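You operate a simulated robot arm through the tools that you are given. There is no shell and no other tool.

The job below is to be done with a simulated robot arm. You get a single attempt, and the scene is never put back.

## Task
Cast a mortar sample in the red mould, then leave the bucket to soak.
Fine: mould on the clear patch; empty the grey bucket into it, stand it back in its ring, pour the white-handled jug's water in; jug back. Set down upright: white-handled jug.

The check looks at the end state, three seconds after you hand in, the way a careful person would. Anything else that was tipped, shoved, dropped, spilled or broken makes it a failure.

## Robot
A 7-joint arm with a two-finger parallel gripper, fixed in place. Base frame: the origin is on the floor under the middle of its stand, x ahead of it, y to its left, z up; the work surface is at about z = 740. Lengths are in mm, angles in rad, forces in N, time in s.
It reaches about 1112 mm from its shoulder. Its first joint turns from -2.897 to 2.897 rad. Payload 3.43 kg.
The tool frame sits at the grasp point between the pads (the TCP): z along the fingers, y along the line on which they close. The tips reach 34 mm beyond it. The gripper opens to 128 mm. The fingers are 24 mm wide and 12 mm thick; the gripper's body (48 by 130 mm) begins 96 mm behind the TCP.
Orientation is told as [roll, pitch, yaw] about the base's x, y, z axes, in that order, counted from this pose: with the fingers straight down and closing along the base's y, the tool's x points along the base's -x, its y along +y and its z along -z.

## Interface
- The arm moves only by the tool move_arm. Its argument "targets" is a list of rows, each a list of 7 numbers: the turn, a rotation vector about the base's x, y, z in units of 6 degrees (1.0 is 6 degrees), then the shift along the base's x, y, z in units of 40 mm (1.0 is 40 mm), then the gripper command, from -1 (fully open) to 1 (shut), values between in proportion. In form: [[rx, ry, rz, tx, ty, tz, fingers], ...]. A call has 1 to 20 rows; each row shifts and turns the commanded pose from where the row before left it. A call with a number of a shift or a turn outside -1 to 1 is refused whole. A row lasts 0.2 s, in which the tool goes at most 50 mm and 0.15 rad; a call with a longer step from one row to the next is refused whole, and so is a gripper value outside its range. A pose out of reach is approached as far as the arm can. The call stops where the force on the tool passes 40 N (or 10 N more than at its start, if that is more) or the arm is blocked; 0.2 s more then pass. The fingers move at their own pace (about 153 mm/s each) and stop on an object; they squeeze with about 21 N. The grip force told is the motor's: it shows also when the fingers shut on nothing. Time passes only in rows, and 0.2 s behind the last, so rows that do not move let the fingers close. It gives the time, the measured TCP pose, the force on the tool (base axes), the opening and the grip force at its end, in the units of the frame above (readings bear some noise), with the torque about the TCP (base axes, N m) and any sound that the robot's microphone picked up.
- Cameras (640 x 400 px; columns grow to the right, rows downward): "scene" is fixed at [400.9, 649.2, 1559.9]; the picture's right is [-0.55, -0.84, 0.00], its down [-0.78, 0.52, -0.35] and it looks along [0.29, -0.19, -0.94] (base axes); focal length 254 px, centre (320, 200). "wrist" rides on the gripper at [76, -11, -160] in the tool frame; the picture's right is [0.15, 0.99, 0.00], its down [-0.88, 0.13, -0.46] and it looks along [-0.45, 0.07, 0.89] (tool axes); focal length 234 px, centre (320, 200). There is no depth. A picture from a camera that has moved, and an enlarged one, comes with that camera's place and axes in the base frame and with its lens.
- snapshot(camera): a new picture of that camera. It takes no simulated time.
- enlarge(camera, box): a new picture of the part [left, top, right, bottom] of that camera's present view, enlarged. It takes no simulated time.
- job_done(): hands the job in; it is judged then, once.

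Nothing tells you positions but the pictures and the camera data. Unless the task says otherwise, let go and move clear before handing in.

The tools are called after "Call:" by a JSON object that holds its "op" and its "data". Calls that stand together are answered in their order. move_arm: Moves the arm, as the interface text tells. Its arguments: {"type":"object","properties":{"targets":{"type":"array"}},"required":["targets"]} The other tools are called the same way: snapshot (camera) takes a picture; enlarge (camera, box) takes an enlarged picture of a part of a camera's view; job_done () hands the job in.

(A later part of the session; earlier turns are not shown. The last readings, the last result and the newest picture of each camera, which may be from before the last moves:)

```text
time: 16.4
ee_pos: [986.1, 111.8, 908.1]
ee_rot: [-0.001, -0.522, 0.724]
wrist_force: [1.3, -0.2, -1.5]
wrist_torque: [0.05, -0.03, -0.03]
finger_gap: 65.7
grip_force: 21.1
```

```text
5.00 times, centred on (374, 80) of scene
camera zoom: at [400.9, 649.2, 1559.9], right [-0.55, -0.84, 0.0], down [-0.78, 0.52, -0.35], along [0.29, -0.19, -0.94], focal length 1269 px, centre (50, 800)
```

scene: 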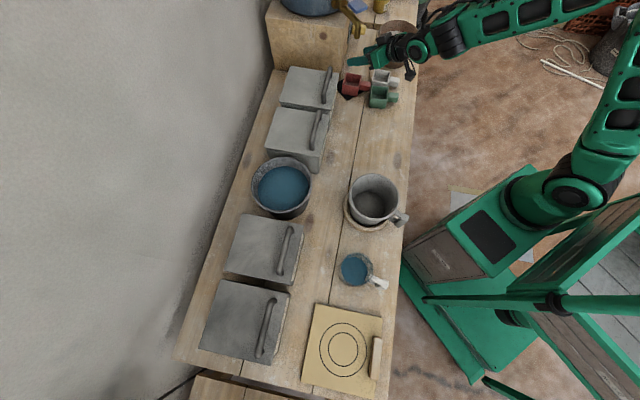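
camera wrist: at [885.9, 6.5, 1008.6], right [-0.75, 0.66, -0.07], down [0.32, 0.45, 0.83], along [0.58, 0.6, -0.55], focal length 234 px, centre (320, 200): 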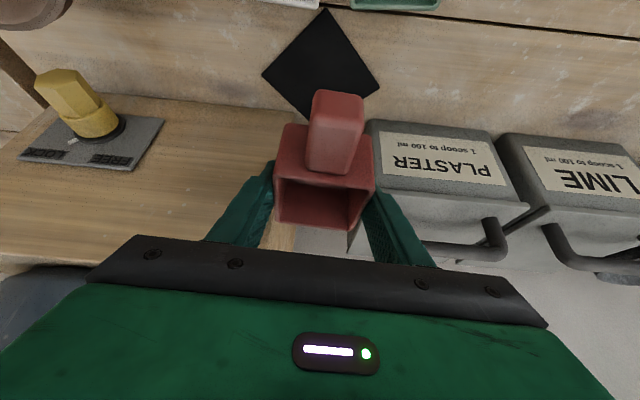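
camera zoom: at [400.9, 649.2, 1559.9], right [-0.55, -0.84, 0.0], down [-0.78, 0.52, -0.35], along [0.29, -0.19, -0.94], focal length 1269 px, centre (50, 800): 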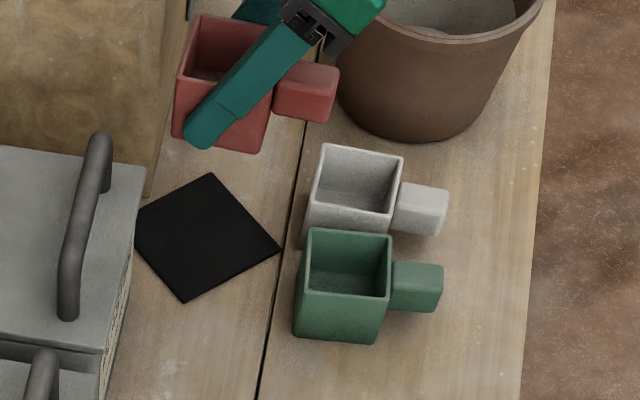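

The mould is up and the neighbours haven't moved; the black mat stayed behind. I'm carrying it at height to the middle of the bare stretch, near (720, 215).

Call:
{"op": "move_arm", "data": {"targets": [[0, 0, 0, -0.5, 0.19, 0, 1], [0, 0, 0, -0.83, 0.32, 0, 1], [0, 0, 0, -0.83, 0.32, 0, 1], [0, 0, 0, -0.83, 0.32, 0, 1], [0, 0, 0, -0.83, 0.32, 0, 1], [0, 0, 0, -0.83, 0.32, 0, 1], [0, 0, 0, -0.83, 0.32, 0, 1], [0, 0, 0, -0.7, 0.28, 0, 1], [0, 0, 0, -0.47, 0.18, 0, 1], [0, 0, 0, 0, 0, 0, 1]]}}

Call:
{"op": "snapshot", "data": {"camera": "wrist"}}

Call:
{"op": "snapshot", "data": {"camera": "scene"}}

```text
time: 18.6
ee_pos: [719.3, 212.5, 908.7]
ee_rot: [-0.001, -0.523, 0.724]
wrist_force: [-0.5, 0.7, -1.3]
wrist_torque: [0.03, -0.01, 0.01]
finger_gap: 65.7
grip_force: 20.9
```

```text
taken
camera wrist: at [618.9, 107.6, 1008.9], right [-0.75, 0.66, -0.07], down [0.31, 0.45, 0.83], along [0.58, 0.6, -0.55], focal length 234 px, centre (320, 200)
```

wrist: 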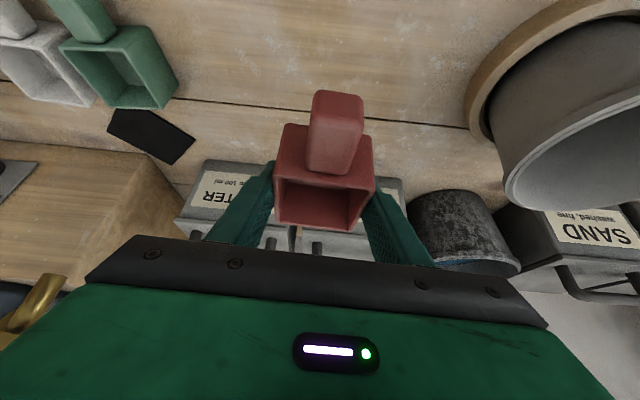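

```text
taken
```

scene: 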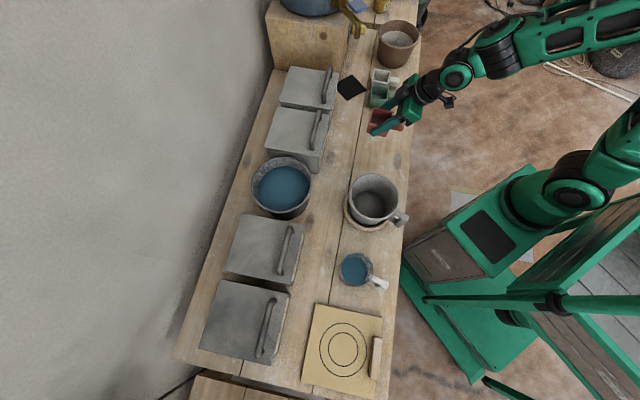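

I'm over the bare patch with bare wood all around. I'm descending to just above the bench.

Call:
{"op": "move_arm", "data": {"targets": [[0, 0, 0, 0, 0, -0.5, 1], [0, 0, 0, 0, 0, -0.7, 1], [0, 0, 0, 0, 0, -0.7, 1], [0, 0, 0, 0, 0, -0.6, 1], [0, 0, 0, 0, 0, -0.4, 1], [0, 0, 0, 0, 0, -0.1, 1], [0, 0, 0, 0, 0, 0, 1]]}}

```text
time: 20.2
ee_pos: [718.7, 213.9, 788.4]
ee_rot: [0.001, -0.522, 0.725]
wrist_force: [0.0, 0.5, -1.2]
wrist_torque: [0.01, 0.0, 0.0]
finger_gap: 65.7
grip_force: 21.1
```

The mould should be a few millimetres above the wood now. I'm lowering in small steps and watching the force for contact.

Call:
{"op": "move_arm", "data": {"targets": [[0, 0, 0, 0, 0, -0.05, 1], [0, 0, 0, 0, 0, -0.05, 1], [0, 0, 0, 0, 0, -0.03, 1], [0, 0, 0, 0, 0, 0, 1]]}}

Call:
{"op": "enlarge", "data": {"camera": "scene", "box": [340, 90, 420, 140]}}

```text
time: 21.2
ee_pos: [719.6, 212.4, 783.5]
ee_rot: [-0.002, -0.521, 0.724]
wrist_force: [-0.3, 0.1, -0.7]
wrist_torque: [0.01, 0.01, 0.0]
finger_gap: 65.9
grip_force: 21.0
```

```text
8.00 times, centred on (380, 115) of scene
camera zoom: at [400.9, 649.2, 1559.9], right [-0.55, -0.84, 0.0], down [-0.78, 0.52, -0.35], along [0.29, -0.19, -0.94], focal length 2030 px, centre (-160, 880)
```

zoom: 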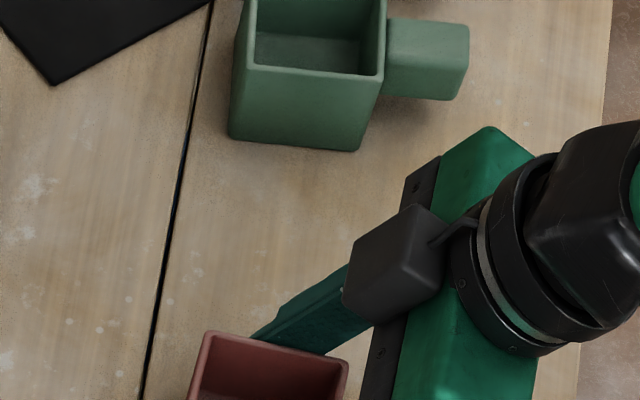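

No contact yet. I'm continuing in one-millimetre steps.

Call:
{"op": "move_arm", "data": {"targets": [[0, 0, 0, 0, 0, -0.025, 1], [0, 0, 0, 0, 0, -0.025, 1], [0, 0, 0, 0, 0, 0, 1]]}}

Call:
{"op": "move_arm", "data": {"targets": [[0, 0, 0, 0, 0, -0.025, 1], [0, 0, 0, 0, 0, 0, 1]]}}

```text
time: 22.0
ee_pos: [719.6, 211.9, 780.0]
ee_rot: [-0.001, -0.521, 0.723]
wrist_force: [0.0, 0.8, -0.6]
wrist_torque: [0.02, -0.02, 0.04]
finger_gap: 65.7
grip_force: 21.2
```

```text
time: 22.6
ee_pos: [718.3, 213.1, 780.1]
ee_rot: [0.0, -0.523, 0.725]
wrist_force: [0.2, 0.5, -0.1]
wrist_torque: [-0.01, 0.0, -0.03]
finger_gap: 65.9
grip_force: 21.2
```

The weight reading is fading, so contact may be starting. I'm taking two more small steps.

Call:
{"op": "move_arm", "data": {"targets": [[0, 0, 0, 0, 0, -0.025, 1], [0, 0, 0, 0, 0, 0, 1]]}}

Call:
{"op": "move_arm", "data": {"targets": [[0, 0, 0, 0, 0, -0.025, 1], [0, 0, 0, 0, 0, 0, 1]]}}

```text
time: 23.2
ee_pos: [719.1, 212.3, 778.5]
ee_rot: [-0.001, -0.523, 0.725]
wrist_force: [0.2, -0.5, 0.1]
wrist_torque: [0.0, 0.02, 0.01]
finger_gap: 65.6
grip_force: 20.7
```

```text
time: 23.8
ee_pos: [719.3, 213.2, 778.7]
ee_rot: [-0.001, -0.524, 0.723]
wrist_force: [0.4, -0.3, 1.1]
wrist_torque: [-0.09, 0.0, 0.02]
finger_gap: 65.6
grip_force: 20.5
```

The force has turned upward, so the mould is resting on the bench. I'm opening the fingers gently to let go.

Call:
{"op": "move_arm", "data": {"targets": [[0, 0, 0, 0, 0, -0.01, 1], [0, 0, 0, 0, 0, 0, -0.1], [0, 0, 0, 0, 0, 0, -0.3], [0, 0, 0, 0, 0, 0, -0.41], [0, 0, 0, 0, 0, 0, -0.41]]}}

Call:
{"op": "snapshot", "data": {"camera": "wrist"}}

```text
time: 25.0
ee_pos: [720.1, 213.1, 776.7]
ee_rot: [0.0, -0.523, 0.725]
wrist_force: [-0.4, 0.1, 0.6]
wrist_torque: [0.01, 0.02, 0.0]
finger_gap: 90.4
grip_force: 0.0
```

```text
taken
camera wrist: at [619.5, 108.6, 877.9], right [-0.75, 0.66, -0.07], down [0.31, 0.45, 0.83], along [0.58, 0.6, -0.55], focal length 234 px, centre (320, 200)
```

wrist: 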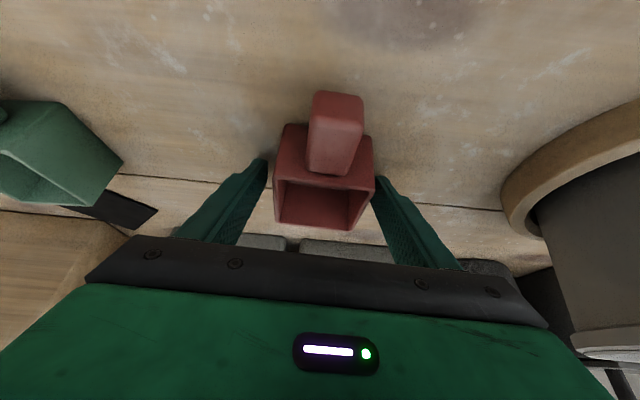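

The mould is free and standing. I'm rising straight up, then looking at it.

Call:
{"op": "move_arm", "data": {"targets": [[0, 0, 0, 0, 0, 0.3, -0.41], [0, 0, 0, 0, 0, 0.6, -0.41], [0, 0, 0, 0, 0, 0.8, -0.41], [0, 0, 0, 0, 0, 0.9, -0.41], [0, 0, 0, 0, 0, 0.9, -0.41], [0, 0, 0, 0, 0, 0.9, -0.41], [0, 0, 0, 0, 0, 0, -0.41]]}}

Call:
{"op": "snapshot", "data": {"camera": "wrist"}}

Call:
{"op": "enlarge", "data": {"camera": "scene", "box": [320, 70, 440, 145]}}

```text
time: 26.6
ee_pos: [722.0, 213.7, 953.6]
ee_rot: [0.001, -0.522, 0.723]
wrist_force: [0.0, -0.4, -0.9]
wrist_torque: [0.0, 0.01, 0.0]
finger_gap: 90.6
grip_force: 0.1
```

```text
taken
camera wrist: at [620.4, 108.5, 1055.1], right [-0.75, 0.66, -0.07], down [0.31, 0.45, 0.83], along [0.58, 0.6, -0.55], focal length 234 px, centre (320, 200)
```

wrist: 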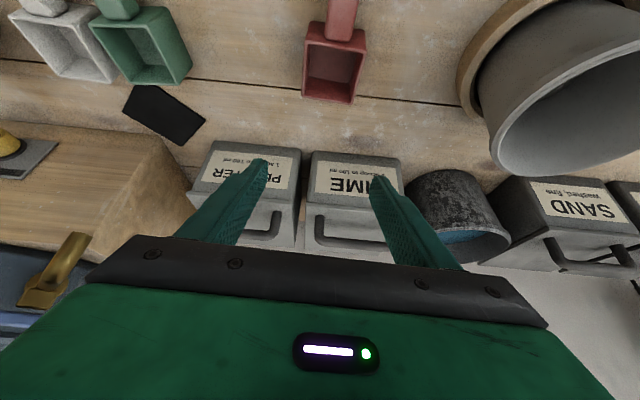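

```text
5.33 times, centred on (380, 108) of scene
camera zoom: at [400.9, 649.2, 1559.9], right [-0.55, -0.84, 0.0], down [-0.78, 0.52, -0.35], along [0.29, -0.19, -0.94], focal length 1353 px, centre (0, 693)
```

zoom: 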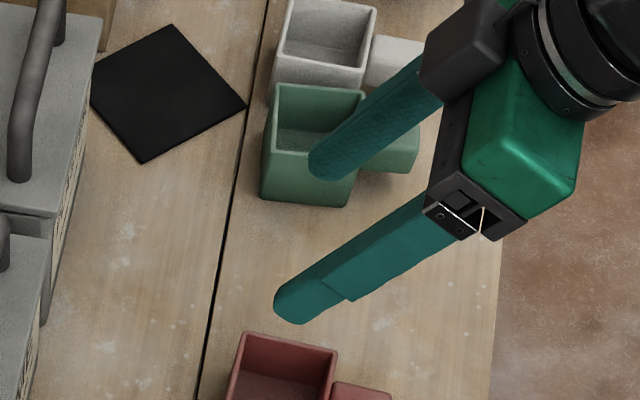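

The mould stands alone and upright on the bare wood, and the white and green moulds are untouched. I'm moving back to study the bucket's handle and contents from a tilted standoff on its handle side.

Call:
{"op": "move_arm", "data": {"targets": [[0, 0, -0.39, -0.83, 0.2, 0, -0.41], [0, 0, -0.39, -0.83, 0.2, 0, -0.41], [0, 0, -0.39, -0.83, 0.2, 0, -0.41], [0, 0, -0.39, -0.83, 0.2, 0, -0.41], [0, 0, -0.39, -0.83, 0.2, 0, -0.41], [0, 0, -0.39, -0.83, 0.2, 0, -0.41], [0, 0, -0.39, -0.83, 0.2, 0, -0.41], [0, 0, -0.39, -0.83, 0.2, 0, -0.41], [0, 0, -0.39, -0.83, 0.2, 0, -0.41], [0, 0, -0.39, -0.83, 0.2, 0, -0.41], [0.26, -0.81, 0, -0.83, 0.2, 0, -0.41], [0, 0, 0, 0, 0, 0, -0.41]]}}

Call:
{"op": "snapshot", "data": {"camera": "wrist"}}

Call:
{"op": "snapshot", "data": {"camera": "scene"}}

```text
time: 29.2
ee_pos: [355.2, 301.1, 954.4]
ee_rot: [0.0, -0.612, 0.314]
wrist_force: [-0.3, 0.4, 0.1]
wrist_torque: [0.01, -0.01, 0.02]
finger_gap: 90.0
grip_force: 0.1
```

```text
taken
camera wrist: at [212.2, 242.5, 1041.7], right [-0.42, 0.9, -0.08], down [0.4, 0.27, 0.88], along [0.82, 0.34, -0.47], focal length 234 px, centre (320, 200)
```

wrist: 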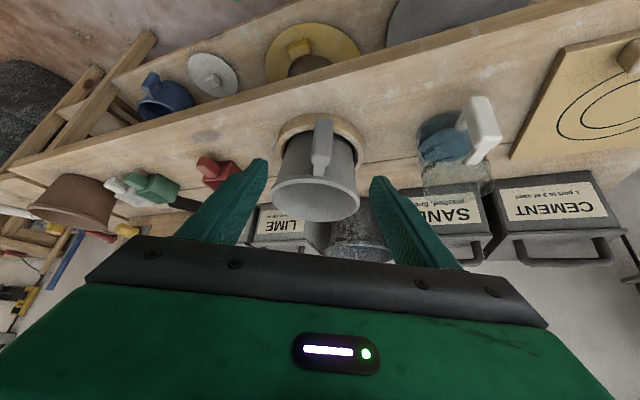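

```text
taken
```

scene: 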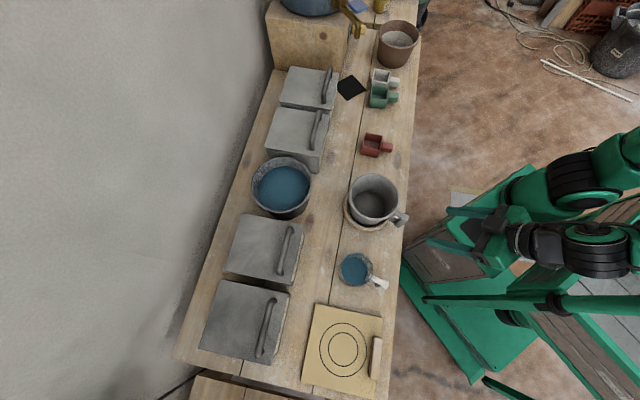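

The mould is placed well. I'm enlarging the bucket handle from this angle to get its exact position.

Call:
{"op": "enlarge", "data": {"camera": "wrist", "box": [260, 100, 380, 230]}}

Call:
{"op": "enlarge", "data": {"camera": "wrist", "box": [290, 105, 354, 145]}}

Call:
{"op": "enlarge", "data": {"camera": "wrist", "box": [400, 85, 520, 215]}}

Call:
{"op": "enlarge", "data": {"camera": "scene", "box": [335, 120, 415, 170]}}

```text
3.08 times, centred on (320, 165) of wrist
camera zoom: at [212.2, 242.5, 1041.7], right [-0.42, 0.9, -0.08], down [0.4, 0.27, 0.88], along [0.82, 0.34, -0.47], focal length 720 px, centre (320, 308)
```

zoom: 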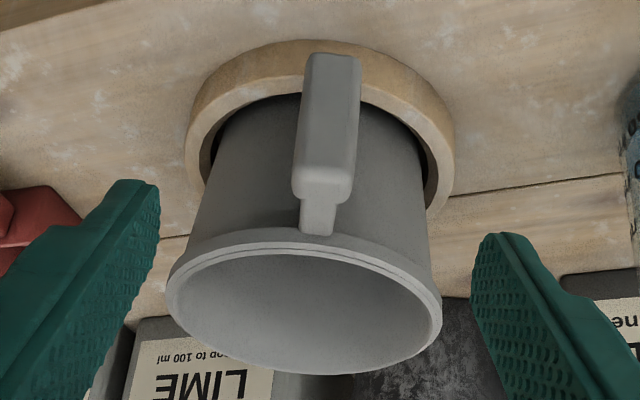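

```text
10.00 times, centred on (322, 125) of wrist
camera zoom: at [212.2, 242.5, 1041.7], right [-0.42, 0.9, -0.08], down [0.4, 0.27, 0.88], along [0.82, 0.34, -0.47], focal length 2342 px, centre (300, 950)
```

zoom: 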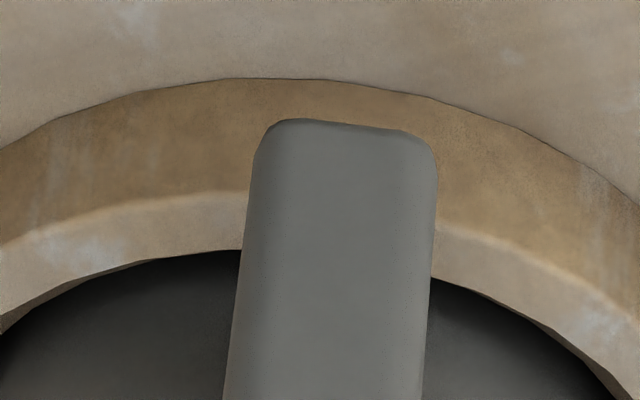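

```text
3.08 times, centred on (460, 150) of wrist
camera zoom: at [212.2, 242.5, 1041.7], right [-0.42, 0.9, -0.08], down [0.4, 0.27, 0.88], along [0.82, 0.34, -0.47], focal length 720 px, centre (-111, 354)
```

zoom: 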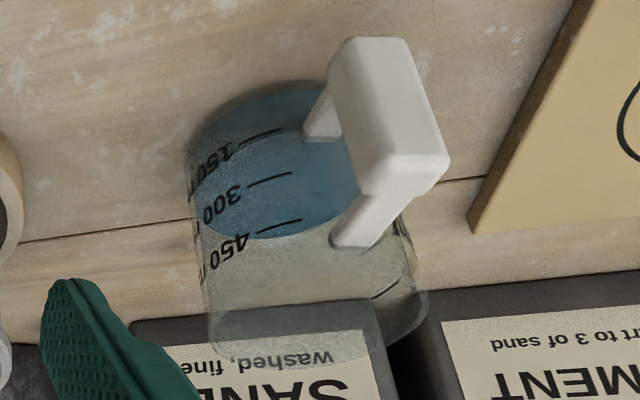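

```text
8.00 times, centred on (375, 145) of scene
camera zoom: at [400.9, 649.2, 1559.9], right [-0.55, -0.84, 0.0], down [-0.78, 0.52, -0.35], along [0.29, -0.19, -0.94], focal length 2030 px, centre (-120, 640)
```

zoom: 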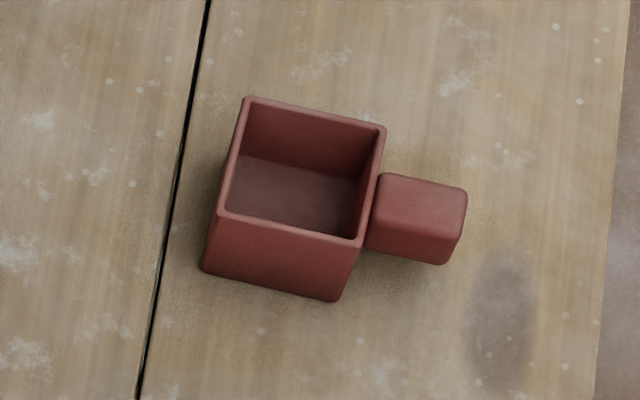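

The grip bar's centre works out at about (439, 331), spanning z≈783 to 858, 24 mm wide, with the bucket axis at (539.6, 364). Before touching the bucket I'll rehearse the sideways pouring roll in free air near the mould.

Call:
{"op": "move_arm", "data": {"targets": [[0, 0, 0, 0.8, -0.3, 0.15, -0.2], [0, 0, 0, 0.8, -0.3, 0.15, -0.2], [0, 0, 0, 0.8, -0.3, 0.15, -0.2], [0, 0, 0, 0.8, -0.3, 0.15, -0.2], [0, 0, 0, 0.8, -0.3, 0.15, -0.2], [0, 0, 0, 0.8, -0.3, 0.15, -0.2], [0, 0, 0, 0.8, -0.3, 0.15, -0.2], [0, 0, 0, 0.8, -0.3, 0.15, -0.2], [0, 0, 0, 0, 0, 0, -0.2]]}}

Call:
{"op": "move_arm", "data": {"targets": [[0.95, 0.312, 0, 0, 0, 0, -0.2], [0.95, 0.312, 0, 0, 0, 0, -0.2], [0.95, 0.312, 0, 0, 0, 0, -0.2], [0.95, 0.312, 0, 0, 0, 0, -0.2], [0.95, 0.312, 0, 0, 0, 0, -0.2], [0.95, 0.312, 0, 0, 0, 0, -0.2], [0.95, 0.312, 0, 0, 0, 0, -0.2], [0.95, 0.312, 0, 0, 0, 0, -0.2], [0.95, 0.312, 0, 0, 0, 0, -0.2], [0.95, 0.312, 0, 0, 0, 0, -0.2], [0, 0, 0, 0, 0, 0, -0.2]]}}

Call:
{"op": "snapshot", "data": {"camera": "scene"}}

```text
time: 31.2
ee_pos: [610.4, 206.6, 1003.0]
ee_rot: [-0.002, -0.612, 0.315]
wrist_force: [-0.4, 0.4, 0.3]
wrist_torque: [-0.02, 0.01, -0.02]
finger_gap: 76.6
grip_force: 0.0
```

```text
time: 33.6
ee_pos: [615.4, 207.2, 1003.9]
ee_rot: [0.983, -0.367, -0.18]
wrist_force: [0.5, -0.2, -0.3]
wrist_torque: [0.01, -0.01, -0.03]
finger_gap: 77.0
grip_force: 0.1
out of reach, approached as far as the arm can: row 9, 10
```

```text
taken
```

scene: 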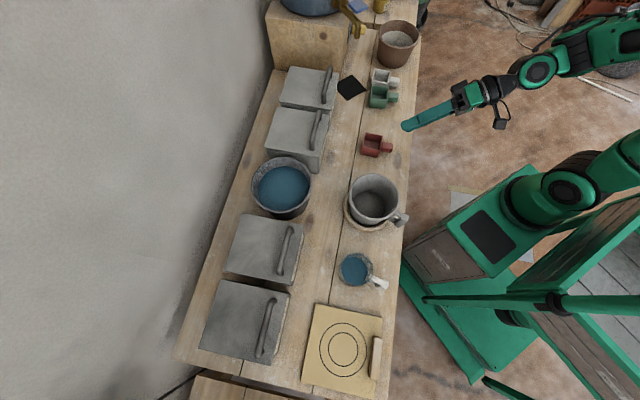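

Rolling to the right is limited to about 50°. I'm rolling back and rehearsing to the left instead.

Call:
{"op": "move_arm", "data": {"targets": [[-0.95, -0.312, 0, 0, 0, 0, -0.2], [-0.95, -0.312, 0, 0, 0, 0, -0.2], [-0.95, -0.312, 0, 0, 0, 0, -0.2], [-0.95, -0.312, 0, 0, 0, 0, -0.2], [-0.95, -0.312, 0, 0, 0, 0, -0.2], [-0.95, -0.312, 0, 0, 0, 0, -0.2], [-0.95, -0.312, 0, 0, 0, 0, -0.2], [-0.95, -0.312, 0, 0, 0, 0, -0.2], [-0.95, -0.312, 0, 0, 0, 0, -0.2], [-0.95, -0.312, 0, 0, 0, 0, -0.2], [0, 0, 0, 0, 0, 0, -0.2]]}}

Call:
{"op": "move_arm", "data": {"targets": [[-0.95, -0.312, 0, 0, 0, 0, -0.2], [-0.95, -0.312, 0, 0, 0, 0, -0.2], [-0.95, -0.312, 0, 0, 0, 0, -0.2], [-0.95, -0.312, 0, 0, 0, 0, -0.2], [-0.95, -0.312, 0, 0, 0, 0, -0.2], [-0.95, -0.312, 0, 0, 0, 0, -0.2], [-0.95, -0.312, 0, 0, 0, 0, -0.2], [-0.95, -0.312, 0, 0, 0, 0, -0.2], [-0.95, -0.312, 0, 0, 0, 0, -0.2], [-0.95, -0.312, 0, 0, 0, 0, -0.2], [-0.95, -0.312, 0, 0, 0, 0, -0.2], [-0.95, -0.312, 0, 0, 0, 0, -0.2], [-0.95, -0.312, 0, 0, 0, 0, -0.2], [-0.95, -0.312, 0, 0, 0, 0, -0.2], [-0.95, -0.312, 0, 0, 0, 0, -0.2], [-0.95, -0.312, 0, 0, 0, 0, -0.2], [0, 0, 0, 0, 0, 0, -0.2]]}}

Call:
{"op": "snapshot", "data": {"camera": "scene"}}

```text
time: 36.0
ee_pos: [614.8, 206.2, 1004.2]
ee_rot: [-0.193, -0.6, 0.426]
wrist_force: [0.0, 0.3, -0.5]
wrist_torque: [0.03, 0.0, 0.02]
finger_gap: 76.9
grip_force: 0.0
```

```text
time: 39.6
ee_pos: [615.2, 207.4, 1004.4]
ee_rot: [-1.792, 0.149, 0.912]
wrist_force: [0.1, -0.6, -0.1]
wrist_torque: [0.01, -0.02, 0.02]
finger_gap: 76.8
grip_force: 0.0
```

```text
taken
```

scene: 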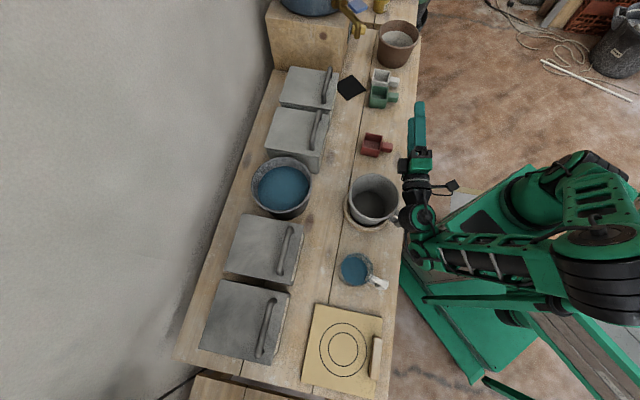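

Rolling left works past 105°, so I'll pour to the left. I'm undoing the roll and going to a standoff in front of the bucket's handle with the fingers about 64 mm apart.

Call:
{"op": "move_arm", "data": {"targets": [[0.95, 0.312, 0, 0, 0, 0, 0], [0.95, 0.312, 0, 0, 0, 0, 0], [0.95, 0.312, 0, 0, 0, 0, 0], [0.95, 0.312, 0, 0, 0, 0, 0], [0.95, 0.312, 0, 0, 0, 0, 0], [0.95, 0.312, 0, 0, 0, 0, 0], [0.95, 0.312, 0, 0, 0, 0, 0], [0.95, 0.312, 0, 0, 0, 0, 0], [0.95, 0.312, 0, 0, 0, 0, 0], [0.95, 0.312, 0, 0, 0, 0, 0], [0.95, 0.312, 0, -0.78, 0.31, -0.21, 0], [0.95, 0.312, 0, -0.78, 0.31, -0.21, 0], [0.95, 0.312, 0, -0.78, 0.31, -0.21, 0], [0.95, 0.312, 0, -0.78, 0.31, -0.21, 0], [0.95, 0.312, 0, -0.78, 0.31, -0.21, 0], [0.95, 0.312, 0, -0.78, 0.31, -0.21, 0], [0.95, 0.312, 0, -0.78, 0.31, -0.21, 0], [0.52, 0.17, 0, -0.76, 0.31, -0.21, 0], [0, 0, 0, 0, 0, 0, 0]]}}

Call:
{"op": "snapshot", "data": {"camera": "wrist"}}

Call:
{"op": "snapshot", "data": {"camera": "scene"}}

```text
time: 43.6
ee_pos: [366.7, 303.9, 937.0]
ee_rot: [0.005, -0.607, 0.313]
wrist_force: [-0.3, 0.1, 0.4]
wrist_torque: [0.0, 0.0, 0.01]
finger_gap: 63.7
grip_force: 0.2
```

```text
taken
camera wrist: at [224.9, 246.6, 1024.2], right [-0.42, 0.9, -0.08], down [0.4, 0.26, 0.88], along [0.81, 0.34, -0.47], focal length 234 px, centre (320, 200)
```

wrist: 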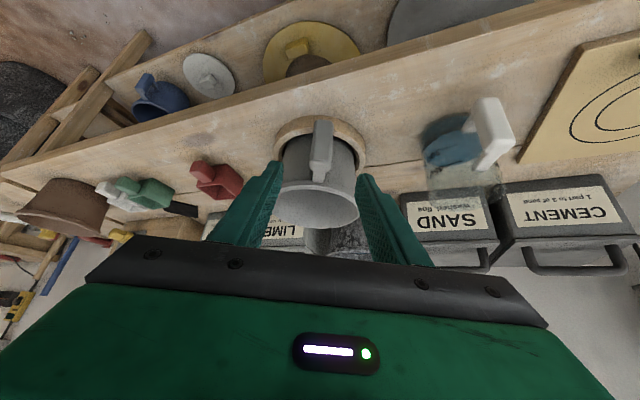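

```text
taken
```

scene: 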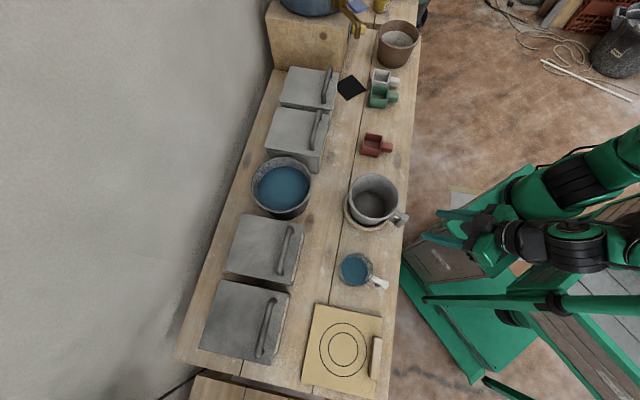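

The handle sits centred between the fingers. I'm closing part of the distance along the finger direction.

Call:
{"op": "move_arm", "data": {"targets": [[0, 0, 0, 0.4, 0.16, -0.63, 0], [0, 0, 0, 0.4, 0.16, -0.63, 0], [0, 0, 0, 0.4, 0.16, -0.63, 0], [0, 0, 0, 0, 0, 0, 0]]}}

Call:
{"op": "snapshot", "data": {"camera": "wrist"}}

Call:
{"op": "enlarge", "data": {"camera": "scene", "box": [360, 180, 456, 240]}}

```text
time: 44.6
ee_pos: [413.1, 327.1, 862.2]
ee_rot: [0.003, -0.61, 0.312]
wrist_force: [-0.5, -0.2, 0.1]
wrist_torque: [-0.02, -0.03, 0.0]
finger_gap: 64.1
grip_force: 0.0
```

```text
taken
camera wrist: at [272.3, 267.3, 950.4], right [-0.42, 0.9, -0.08], down [0.4, 0.26, 0.88], along [0.81, 0.34, -0.47], focal length 234 px, centre (320, 200)
```

wrist: 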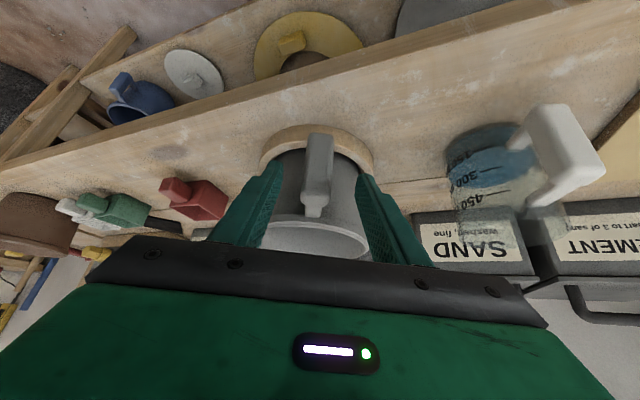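

```text
6.67 times, centred on (408, 210) of scene
camera zoom: at [400.9, 649.2, 1559.9], right [-0.55, -0.84, 0.0], down [-0.78, 0.52, -0.35], along [0.29, -0.19, -0.94], focal length 1692 px, centre (-267, 133)
```

zoom: 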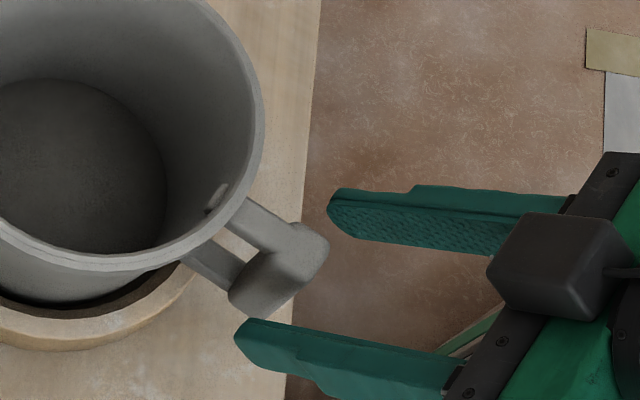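

The fingers are on both sides of the bar. I'm checking centring with an enlarged wrist view.

Call:
{"op": "enlarge", "data": {"camera": "wrist", "box": [230, 110, 410, 270]}}

```text
2.50 times, centred on (320, 190) of wrist
camera zoom: at [272.3, 267.3, 950.4], right [-0.42, 0.9, -0.08], down [0.4, 0.26, 0.88], along [0.81, 0.34, -0.47], focal length 585 px, centre (320, 225)
```

zoom: 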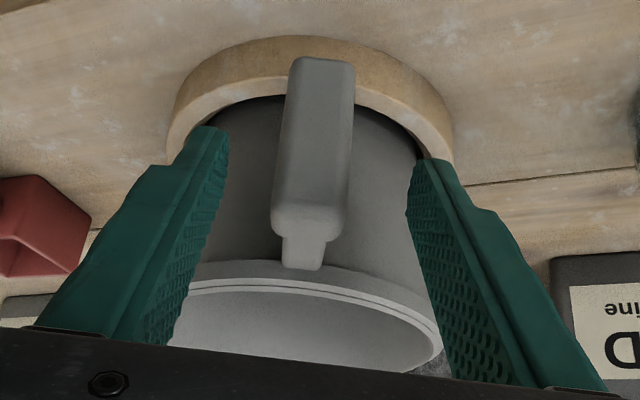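

The bar is about 2 mm right of centre, so I'm including that correction as I advance to the grasp point, watching the force.

Call:
{"op": "move_arm", "data": {"targets": [[0, 0, 0, 0.19, 0.046, -0.306, 0], [0, 0, 0, 0.19, 0.046, -0.306, 0], [0, 0, 0, 0.19, 0.046, -0.306, 0], [0, 0, 0, 0.19, 0.046, -0.306, 0], [0, 0, 0, 0, 0, 0, 0]]}}

Call:
{"op": "snapshot", "data": {"camera": "wrist"}}

Call:
{"op": "enlarge", "data": {"camera": "scene", "box": [360, 180, 456, 240]}}

```text
time: 45.8
ee_pos: [444.4, 332.8, 813.8]
ee_rot: [0.004, -0.609, 0.312]
wrist_force: [-0.5, -1.0, -0.3]
wrist_torque: [-0.01, 0.03, -0.01]
finger_gap: 63.8
grip_force: 0.1
```

```text
taken
camera wrist: at [303.0, 274.3, 901.1], right [-0.42, 0.9, -0.08], down [0.4, 0.26, 0.88], along [0.81, 0.34, -0.47], focal length 234 px, centre (320, 200)
```

wrist: 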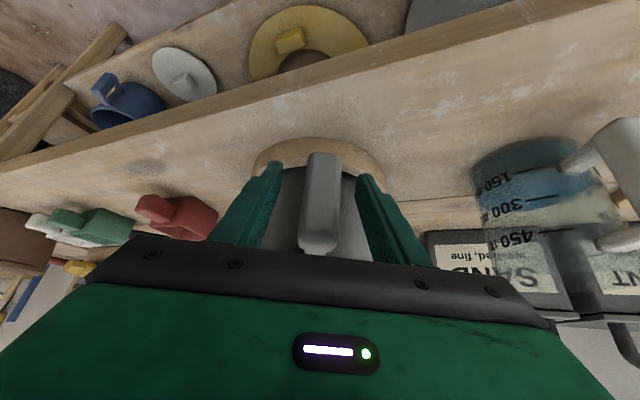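

```text
6.67 times, centred on (408, 210) of scene
camera zoom: at [400.9, 649.2, 1559.9], right [-0.55, -0.84, 0.0], down [-0.78, 0.52, -0.35], along [0.29, -0.19, -0.94], focal length 1692 px, centre (-267, 133)
```

zoom: 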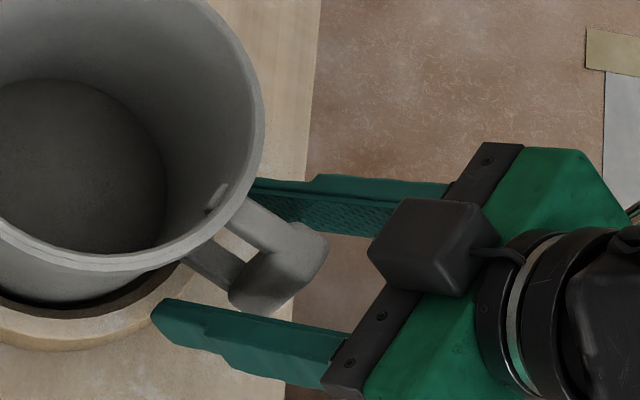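

The fingers straddle the bar without touching the bucket. I'm closing on the bar.

Call:
{"op": "move_arm", "data": {"targets": [[0, 0, 0, 0, 0, 0, 0.3], [0, 0, 0, 0, 0, 0, 0.5], [0, 0, 0, 0, 0, 0, 0.58], [0, 0, 0, 0, 0, 0, 0.7], [0, 0, 0, 0, 0, 0, 1], [0, 0, 0, 0, 0, 0, 1]]}}

Call:
{"op": "snapshot", "data": {"camera": "wrist"}}

Call:
{"op": "enlarge", "data": {"camera": "scene", "box": [340, 160, 436, 240]}}

```text
time: 47.2
ee_pos: [444.5, 332.8, 815.4]
ee_rot: [0.003, -0.609, 0.314]
wrist_force: [0.9, -0.7, -0.4]
wrist_torque: [-0.11, -0.08, 0.04]
finger_gap: 25.8
grip_force: 21.6
```

```text
taken
camera wrist: at [303.0, 274.3, 901.2], right [-0.42, 0.9, -0.08], down [0.4, 0.26, 0.88], along [0.81, 0.34, -0.47], focal length 234 px, centre (320, 200)
```

wrist: 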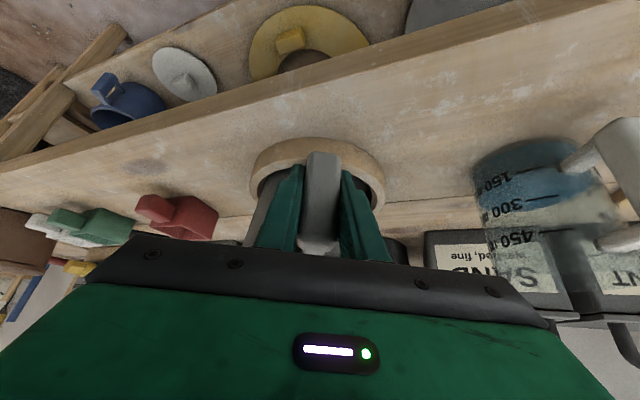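

```text
5.00 times, centred on (388, 200) of scene
camera zoom: at [400.9, 649.2, 1559.9], right [-0.55, -0.84, 0.0], down [-0.78, 0.52, -0.35], along [0.29, -0.19, -0.94], focal length 1269 px, centre (-20, 200)
```

zoom: 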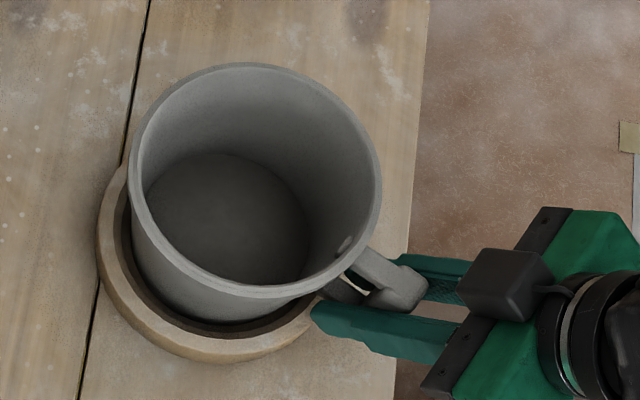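

I have the bar at a 25.8 mm gap. I'm lifting just a few millimetres to feel the weight and check for droop.

Call:
{"op": "move_arm", "data": {"targets": [[0, 0, 0, 0, 0, 0.1, 1], [0, 0, 0, 0, 0, 0.1, 1], [0, 0, 0, 0, 0, 0.1, 1], [0, 0, 0, 0, 0, 0, 1]]}}

Call:
{"op": "enlarge", "data": {"camera": "scene", "box": [340, 160, 436, 240]}}

Call:
{"op": "enlarge", "data": {"camera": "wrist", "box": [230, 110, 410, 270]}}

```text
time: 48.2
ee_pos: [444.9, 332.3, 825.2]
ee_rot: [0.004, -0.61, 0.312]
wrist_force: [-0.6, -0.3, -3.2]
wrist_torque: [-0.08, 0.21, 0.0]
finger_gap: 25.8
grip_force: 21.0
```

```text
5.00 times, centred on (388, 200) of scene
camera zoom: at [400.9, 649.2, 1559.9], right [-0.55, -0.84, 0.0], down [-0.78, 0.52, -0.35], along [0.29, -0.19, -0.94], focal length 1269 px, centre (-20, 200)
```

zoom: 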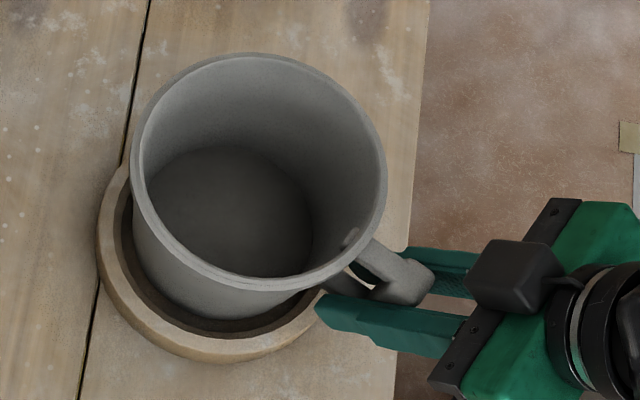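

```text
2.50 times, centred on (320, 190) of wrist
camera zoom: at [303.7, 274.1, 913.2], right [-0.42, 0.9, -0.08], down [0.4, 0.26, 0.88], along [0.81, 0.34, -0.47], focal length 585 px, centre (320, 225)
```

zoom: 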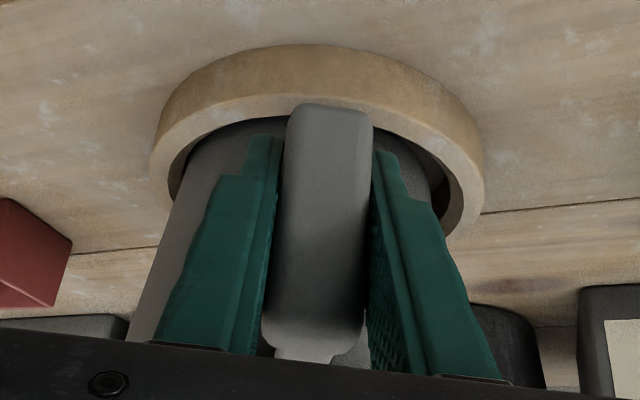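

The bucket has come up level, weighing only about 3 to 4 N. I'm lifting further to clear the ring.

Call:
{"op": "move_arm", "data": {"targets": [[0, 0, 0, 0, 0, 0.2, 1], [0, 0, 0, 0, 0, 0.2, 1], [0, 0, 0, 0, 0, 0.2, 1], [0, 0, 0, 0, 0, 0.2, 1], [0, 0, 0, 0, 0, 0, 1]]}}

Call:
{"op": "enlarge", "data": {"camera": "scene", "box": [340, 160, 436, 240]}}

Call:
{"op": "enlarge", "data": {"camera": "wrist", "box": [230, 110, 410, 270]}}

```text
time: 49.4
ee_pos: [444.6, 331.7, 855.4]
ee_rot: [0.003, -0.608, 0.312]
wrist_force: [-0.2, 0.2, -2.4]
wrist_torque: [-0.08, 0.2, -0.02]
finger_gap: 25.9
grip_force: 21.2
```

```text
5.00 times, centred on (388, 200) of scene
camera zoom: at [400.9, 649.2, 1559.9], right [-0.55, -0.84, 0.0], down [-0.78, 0.52, -0.35], along [0.29, -0.19, -0.94], focal length 1269 px, centre (-20, 200)
```

zoom: 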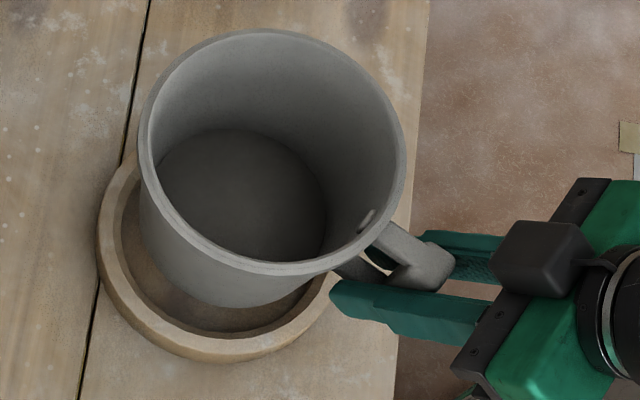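

```text
2.50 times, centred on (320, 190) of wrist
camera zoom: at [302.9, 273.6, 944.4], right [-0.42, 0.9, -0.08], down [0.4, 0.26, 0.88], along [0.81, 0.34, -0.47], focal length 585 px, centre (320, 225)
```

zoom: 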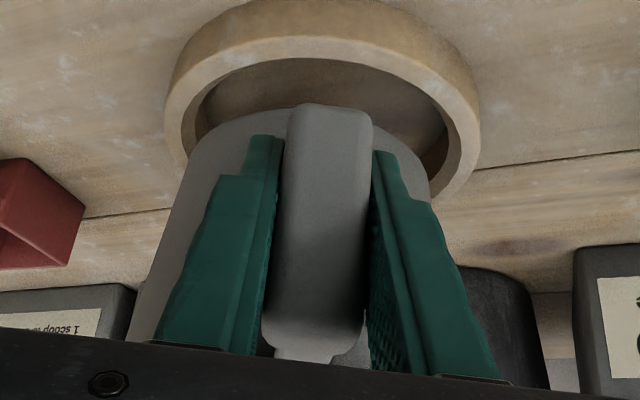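

The bucket hangs steadily with no slip and weighs about 0.27 kg. I'm raising it and carrying it level to the pouring start beside the mould, bottom well above everything.

Call:
{"op": "move_arm", "data": {"targets": [[0, 0, 0, 0, 0, 0.3, 1], [0, 0, 0, 0, 0, 0.6, 1], [0, 0, 0, 0, 0, 0.7, 1], [0, 0, 0, 0, 0, 0.6, 1], [0, 0, 0, 0, 0, 0.4, 1], [0, 0, 0, 0.2, -0.23, 0, 1], [0, 0, 0, 0.45, -0.5, 0, 1], [0, 0, 0, 0.55, -0.6, 0, 1], [0, 0, 0, 0.6, -0.66, 0, 1], [0, 0, 0, 0.6, -0.66, 0, 1], [0, 0, 0, 0.6, -0.66, 0, 1], [0, 0, 0, 0.6, -0.66, 0, 1], [0, 0, 0, 0.55, -0.6, 0, 1], [0, 0, 0, 0.5, -0.54, 0, 1], [0, 0, 0, 0.35, -0.38, 0, 1], [0, 0, 0, 0.15, -0.17, 0, 1], [0, 0, 0, 0, 0, 0, 1]]}}

Call:
{"op": "snapshot", "data": {"camera": "scene"}}

Call:
{"op": "snapshot", "data": {"camera": "wrist"}}

```text
time: 53.0
ee_pos: [649.2, 105.5, 959.7]
ee_rot: [0.002, -0.607, 0.311]
wrist_force: [0.5, -0.4, -2.5]
wrist_torque: [-0.07, 0.17, -0.01]
finger_gap: 25.9
grip_force: 20.9
```

```text
taken
```

scene: 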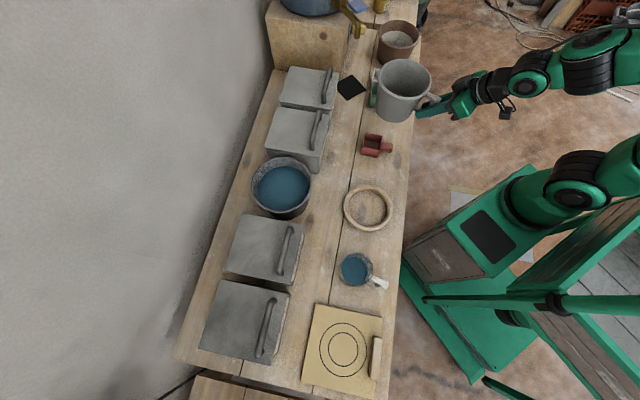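

```text
taken
camera wrist: at [507.9, 47.5, 1047.4], right [-0.42, 0.9, -0.08], down [0.4, 0.26, 0.88], along [0.81, 0.34, -0.47], focal length 234 px, centre (320, 200)
```

wrist: 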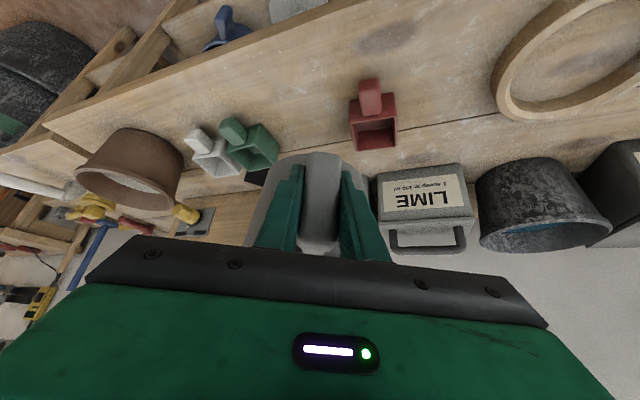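

The bucket is level over the bench, beside and above the mould. I'm taking a closer look at its contents and its position.

Call:
{"op": "enlarge", "data": {"camera": "scene", "box": [350, 50, 446, 160]}}

Call:
{"op": "enlarge", "data": {"camera": "scene", "box": [320, 170, 416, 230]}}

Call:
{"op": "enlarge", "data": {"camera": "wrist", "box": [210, 60, 430, 270]}}

```text
3.64 times, centred on (398, 105) of scene
camera zoom: at [400.9, 649.2, 1559.9], right [-0.55, -0.84, 0.0], down [-0.78, 0.52, -0.35], along [0.29, -0.19, -0.94], focal length 923 px, centre (36, 546)
```

zoom: 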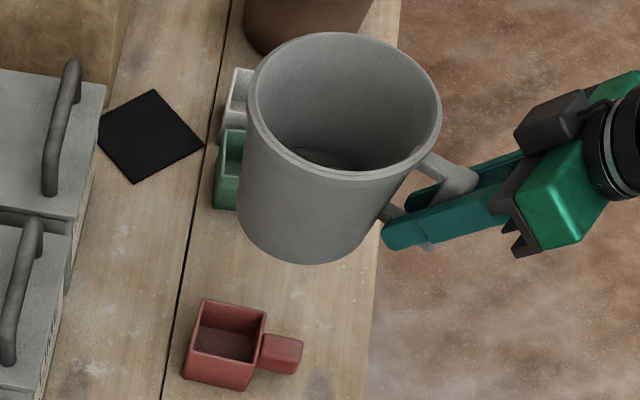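

```text
6.67 times, centred on (368, 200) of scene
camera zoom: at [400.9, 649.2, 1559.9], right [-0.55, -0.84, 0.0], down [-0.78, 0.52, -0.35], along [0.29, -0.19, -0.94], focal length 1692 px, centre (0, 200)
```

zoom: 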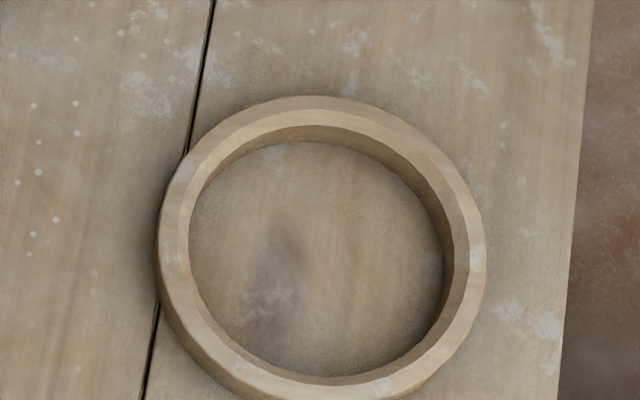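

```text
1.90 times, centred on (320, 165) of wrist
camera zoom: at [507.9, 47.5, 1047.4], right [-0.42, 0.9, -0.08], down [0.4, 0.26, 0.88], along [0.81, 0.34, -0.47], focal length 446 px, centre (320, 267)
```

zoom: 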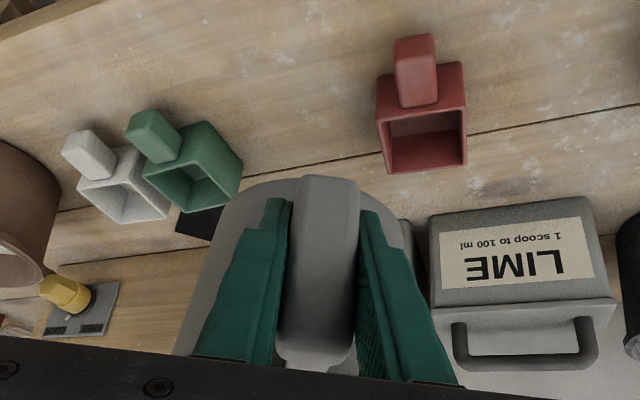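

I can see the ring clearly for the return, centred near (540.5, 365.5). I'm starting the left tilt to about 45° while coming down to an intermediate height, with the lip tracking above the mould.

Call:
{"op": "move_arm", "data": {"targets": [[-0.792, -0.256, 0, 0.02, -0.017, -0.1, 1], [-0.792, -0.256, 0, 0.006, -0.017, -0.2, 1], [-0.792, -0.256, 0, 0.006, -0.017, -0.25, 1], [-0.792, -0.256, 0, 0.006, -0.017, -0.25, 1], [-0.792, -0.256, 0, 0.006, -0.017, -0.25, 1], [-0.792, -0.256, 0, 0.006, -0.017, -0.25, 1], [-0.792, -0.256, 0, 0.006, -0.017, -0.25, 1], [-0.792, -0.256, 0, 0.006, -0.017, -0.2, 1], [-0.792, -0.256, 0, 0.006, -0.017, -0.125, 1], [0, 0, 0, 0, 0, 0, 1]]}}

Call:
{"op": "snapshot", "data": {"camera": "scene"}}

Call:
{"op": "enlarge", "data": {"camera": "scene", "box": [335, 70, 447, 160]}}

Call:
{"op": "snapshot", "data": {"camera": "wrist"}}

```text
time: 55.2
ee_pos: [652.0, 99.2, 884.4]
ee_rot: [-0.88, -0.417, 0.772]
wrist_force: [0.1, 0.1, -2.5]
wrist_torque: [-0.01, 0.21, 0.0]
finger_gap: 26.1
grip_force: 20.8
```

```text
taken
```

scene: 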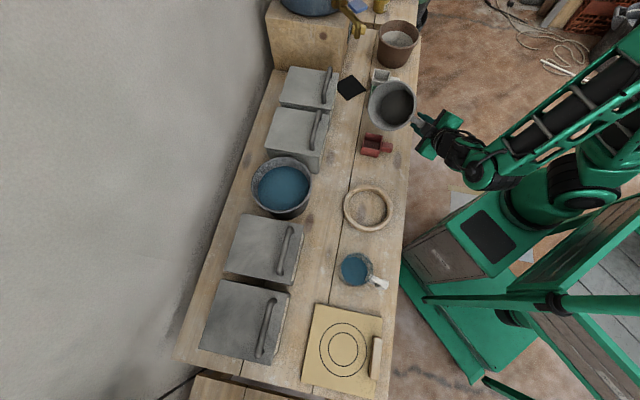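

```text
4.44 times, centred on (391, 115) of scene
camera zoom: at [400.9, 649.2, 1559.9], right [-0.55, -0.84, 0.0], down [-0.78, 0.52, -0.35], along [0.29, -0.19, -0.94], focal length 1128 px, centre (4, 578)
```

zoom: 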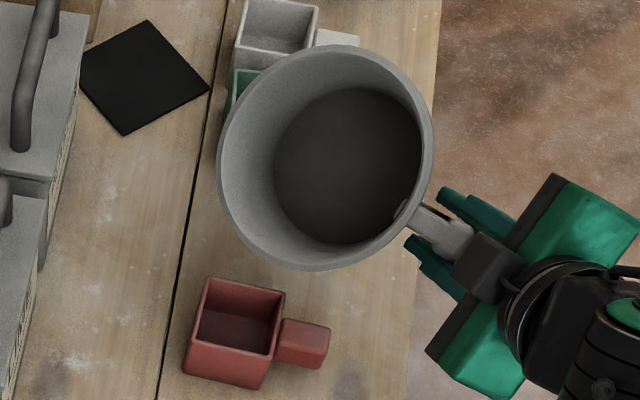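

```text
taken
camera wrist: at [491.1, 102.7, 955.6], right [-0.31, 0.57, -0.76], down [0.22, 0.82, 0.53], along [0.92, 0.0, -0.38], focal length 234 px, centre (320, 200)
```

wrist: 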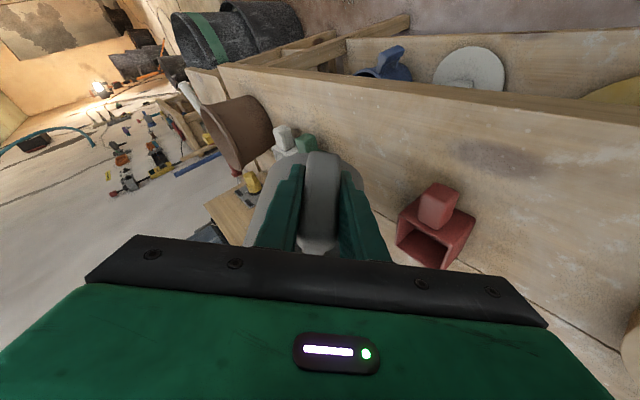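

The dark mortar is still settled on the bucket's floor at 45°, and the lip projects right over the mould. I'm continuing gradually to 60° while easing down.

Call:
{"op": "move_arm", "data": {"targets": [[-0.476, -0.154, 0, -0.0125, 0.0445, -0.053, 1], [-0.476, -0.154, 0, -0.0125, 0.0445, -0.053, 1], [-0.476, -0.154, 0, -0.0125, 0.0445, -0.053, 1], [-0.476, -0.154, 0, -0.0125, 0.0445, -0.053, 1], [-0.476, -0.154, 0, -0.0125, 0.0445, -0.053, 1], [0, 0, 0, 0, 0, 0, 1]]}}

Call:
{"op": "enlarge", "data": {"camera": "scene", "box": [335, 70, 447, 160]}}

Call:
{"op": "enlarge", "data": {"camera": "wrist", "box": [240, 120, 520, 280]}}

```text
time: 56.6
ee_pos: [650.6, 107.4, 875.2]
ee_rot: [-1.125, -0.29, 0.855]
wrist_force: [0.1, -0.5, -3.8]
wrist_torque: [-0.03, 0.22, -0.01]
finger_gap: 26.1
grip_force: 21.6
```

```text
4.44 times, centred on (391, 115) of scene
camera zoom: at [400.9, 649.2, 1559.9], right [-0.55, -0.84, 0.0], down [-0.78, 0.52, -0.35], along [0.29, -0.19, -0.94], focal length 1128 px, centre (4, 578)
```

zoom: 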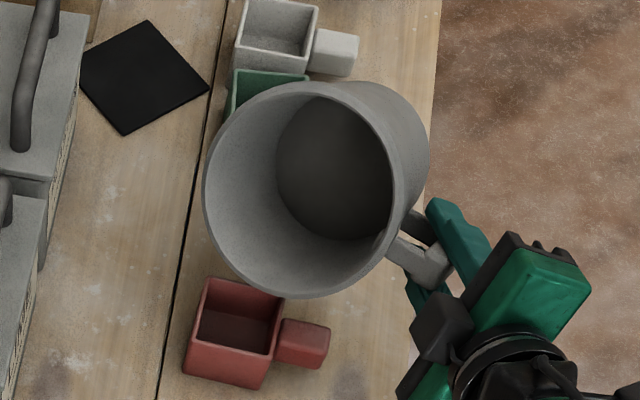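

```text
2.29 times, centred on (380, 200) of wrist
camera zoom: at [484.3, 127.6, 929.0], right [-0.25, 0.37, -0.9], down [0.18, 0.93, 0.33], along [0.95, -0.08, -0.3], focal length 535 px, centre (183, 200)
```

zoom: 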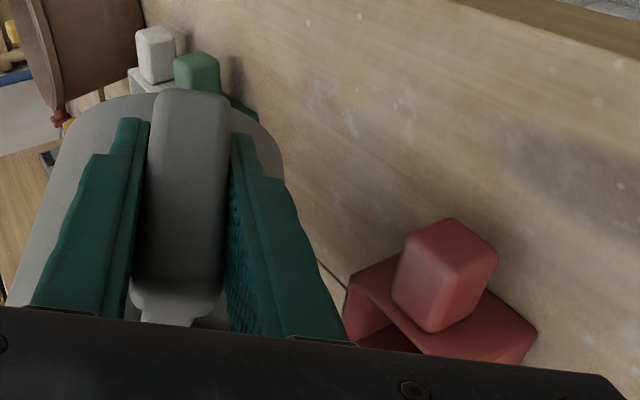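

At 60° nothing flows yet, and a vertical drop from the lip lands inside the mould opening. I'm tilting slowly to about 70° and looking again.

Call:
{"op": "move_arm", "data": {"targets": [[-0.238, -0.077, 0, -0.01, 0.0314, -0.0104, 1], [-0.238, -0.077, 0, -0.01, 0.0314, -0.0104, 1], [-0.238, -0.077, 0, -0.01, 0.0314, -0.0104, 1], [-0.238, -0.077, 0, -0.01, 0.0314, -0.0104, 1], [-0.238, -0.077, 0, -0.01, 0.0314, -0.0104, 1], [-0.238, -0.077, 0, -0.01, 0.0314, -0.0104, 1], [-0.238, -0.077, 0, -0.01, 0.0314, -0.0104, 1], [0, 0, 0, 0, 0, 0, 1]]}}

Call:
{"op": "enlarge", "data": {"camera": "scene", "box": [335, 80, 431, 150]}}

Call:
{"op": "enlarge", "data": {"camera": "wrist", "box": [240, 120, 520, 280]}}

```text
time: 58.4
ee_pos: [647.0, 117.5, 871.6]
ee_rot: [-1.286, -0.192, 0.896]
wrist_force: [-0.3, -0.3, -2.5]
wrist_torque: [-0.04, 0.22, -0.01]
finger_gap: 25.8
grip_force: 20.7
```

```text
5.71 times, centred on (383, 115) of scene
camera zoom: at [400.9, 649.2, 1559.9], right [-0.55, -0.84, 0.0], down [-0.78, 0.52, -0.35], along [0.29, -0.19, -0.94], focal length 1450 px, centre (-40, 686)
```

zoom: 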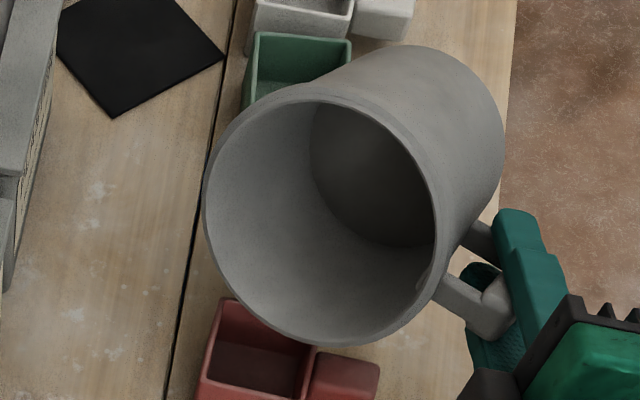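

```text
2.29 times, centred on (380, 200) of wrist
camera zoom: at [478.2, 145.2, 912.3], right [-0.2, 0.2, -0.96], down [0.17, 0.97, 0.17], along [0.97, -0.13, -0.22], focal length 535 px, centre (183, 200)
```

zoom: 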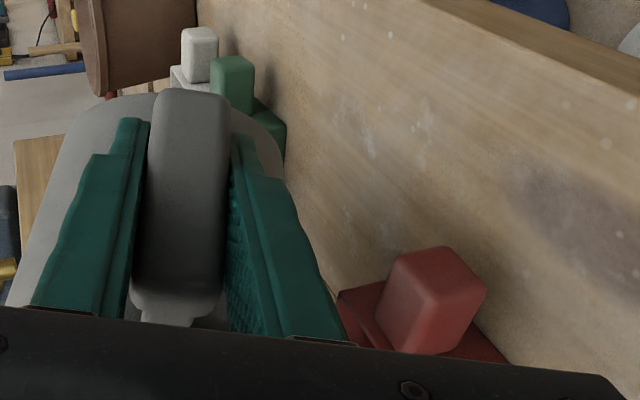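

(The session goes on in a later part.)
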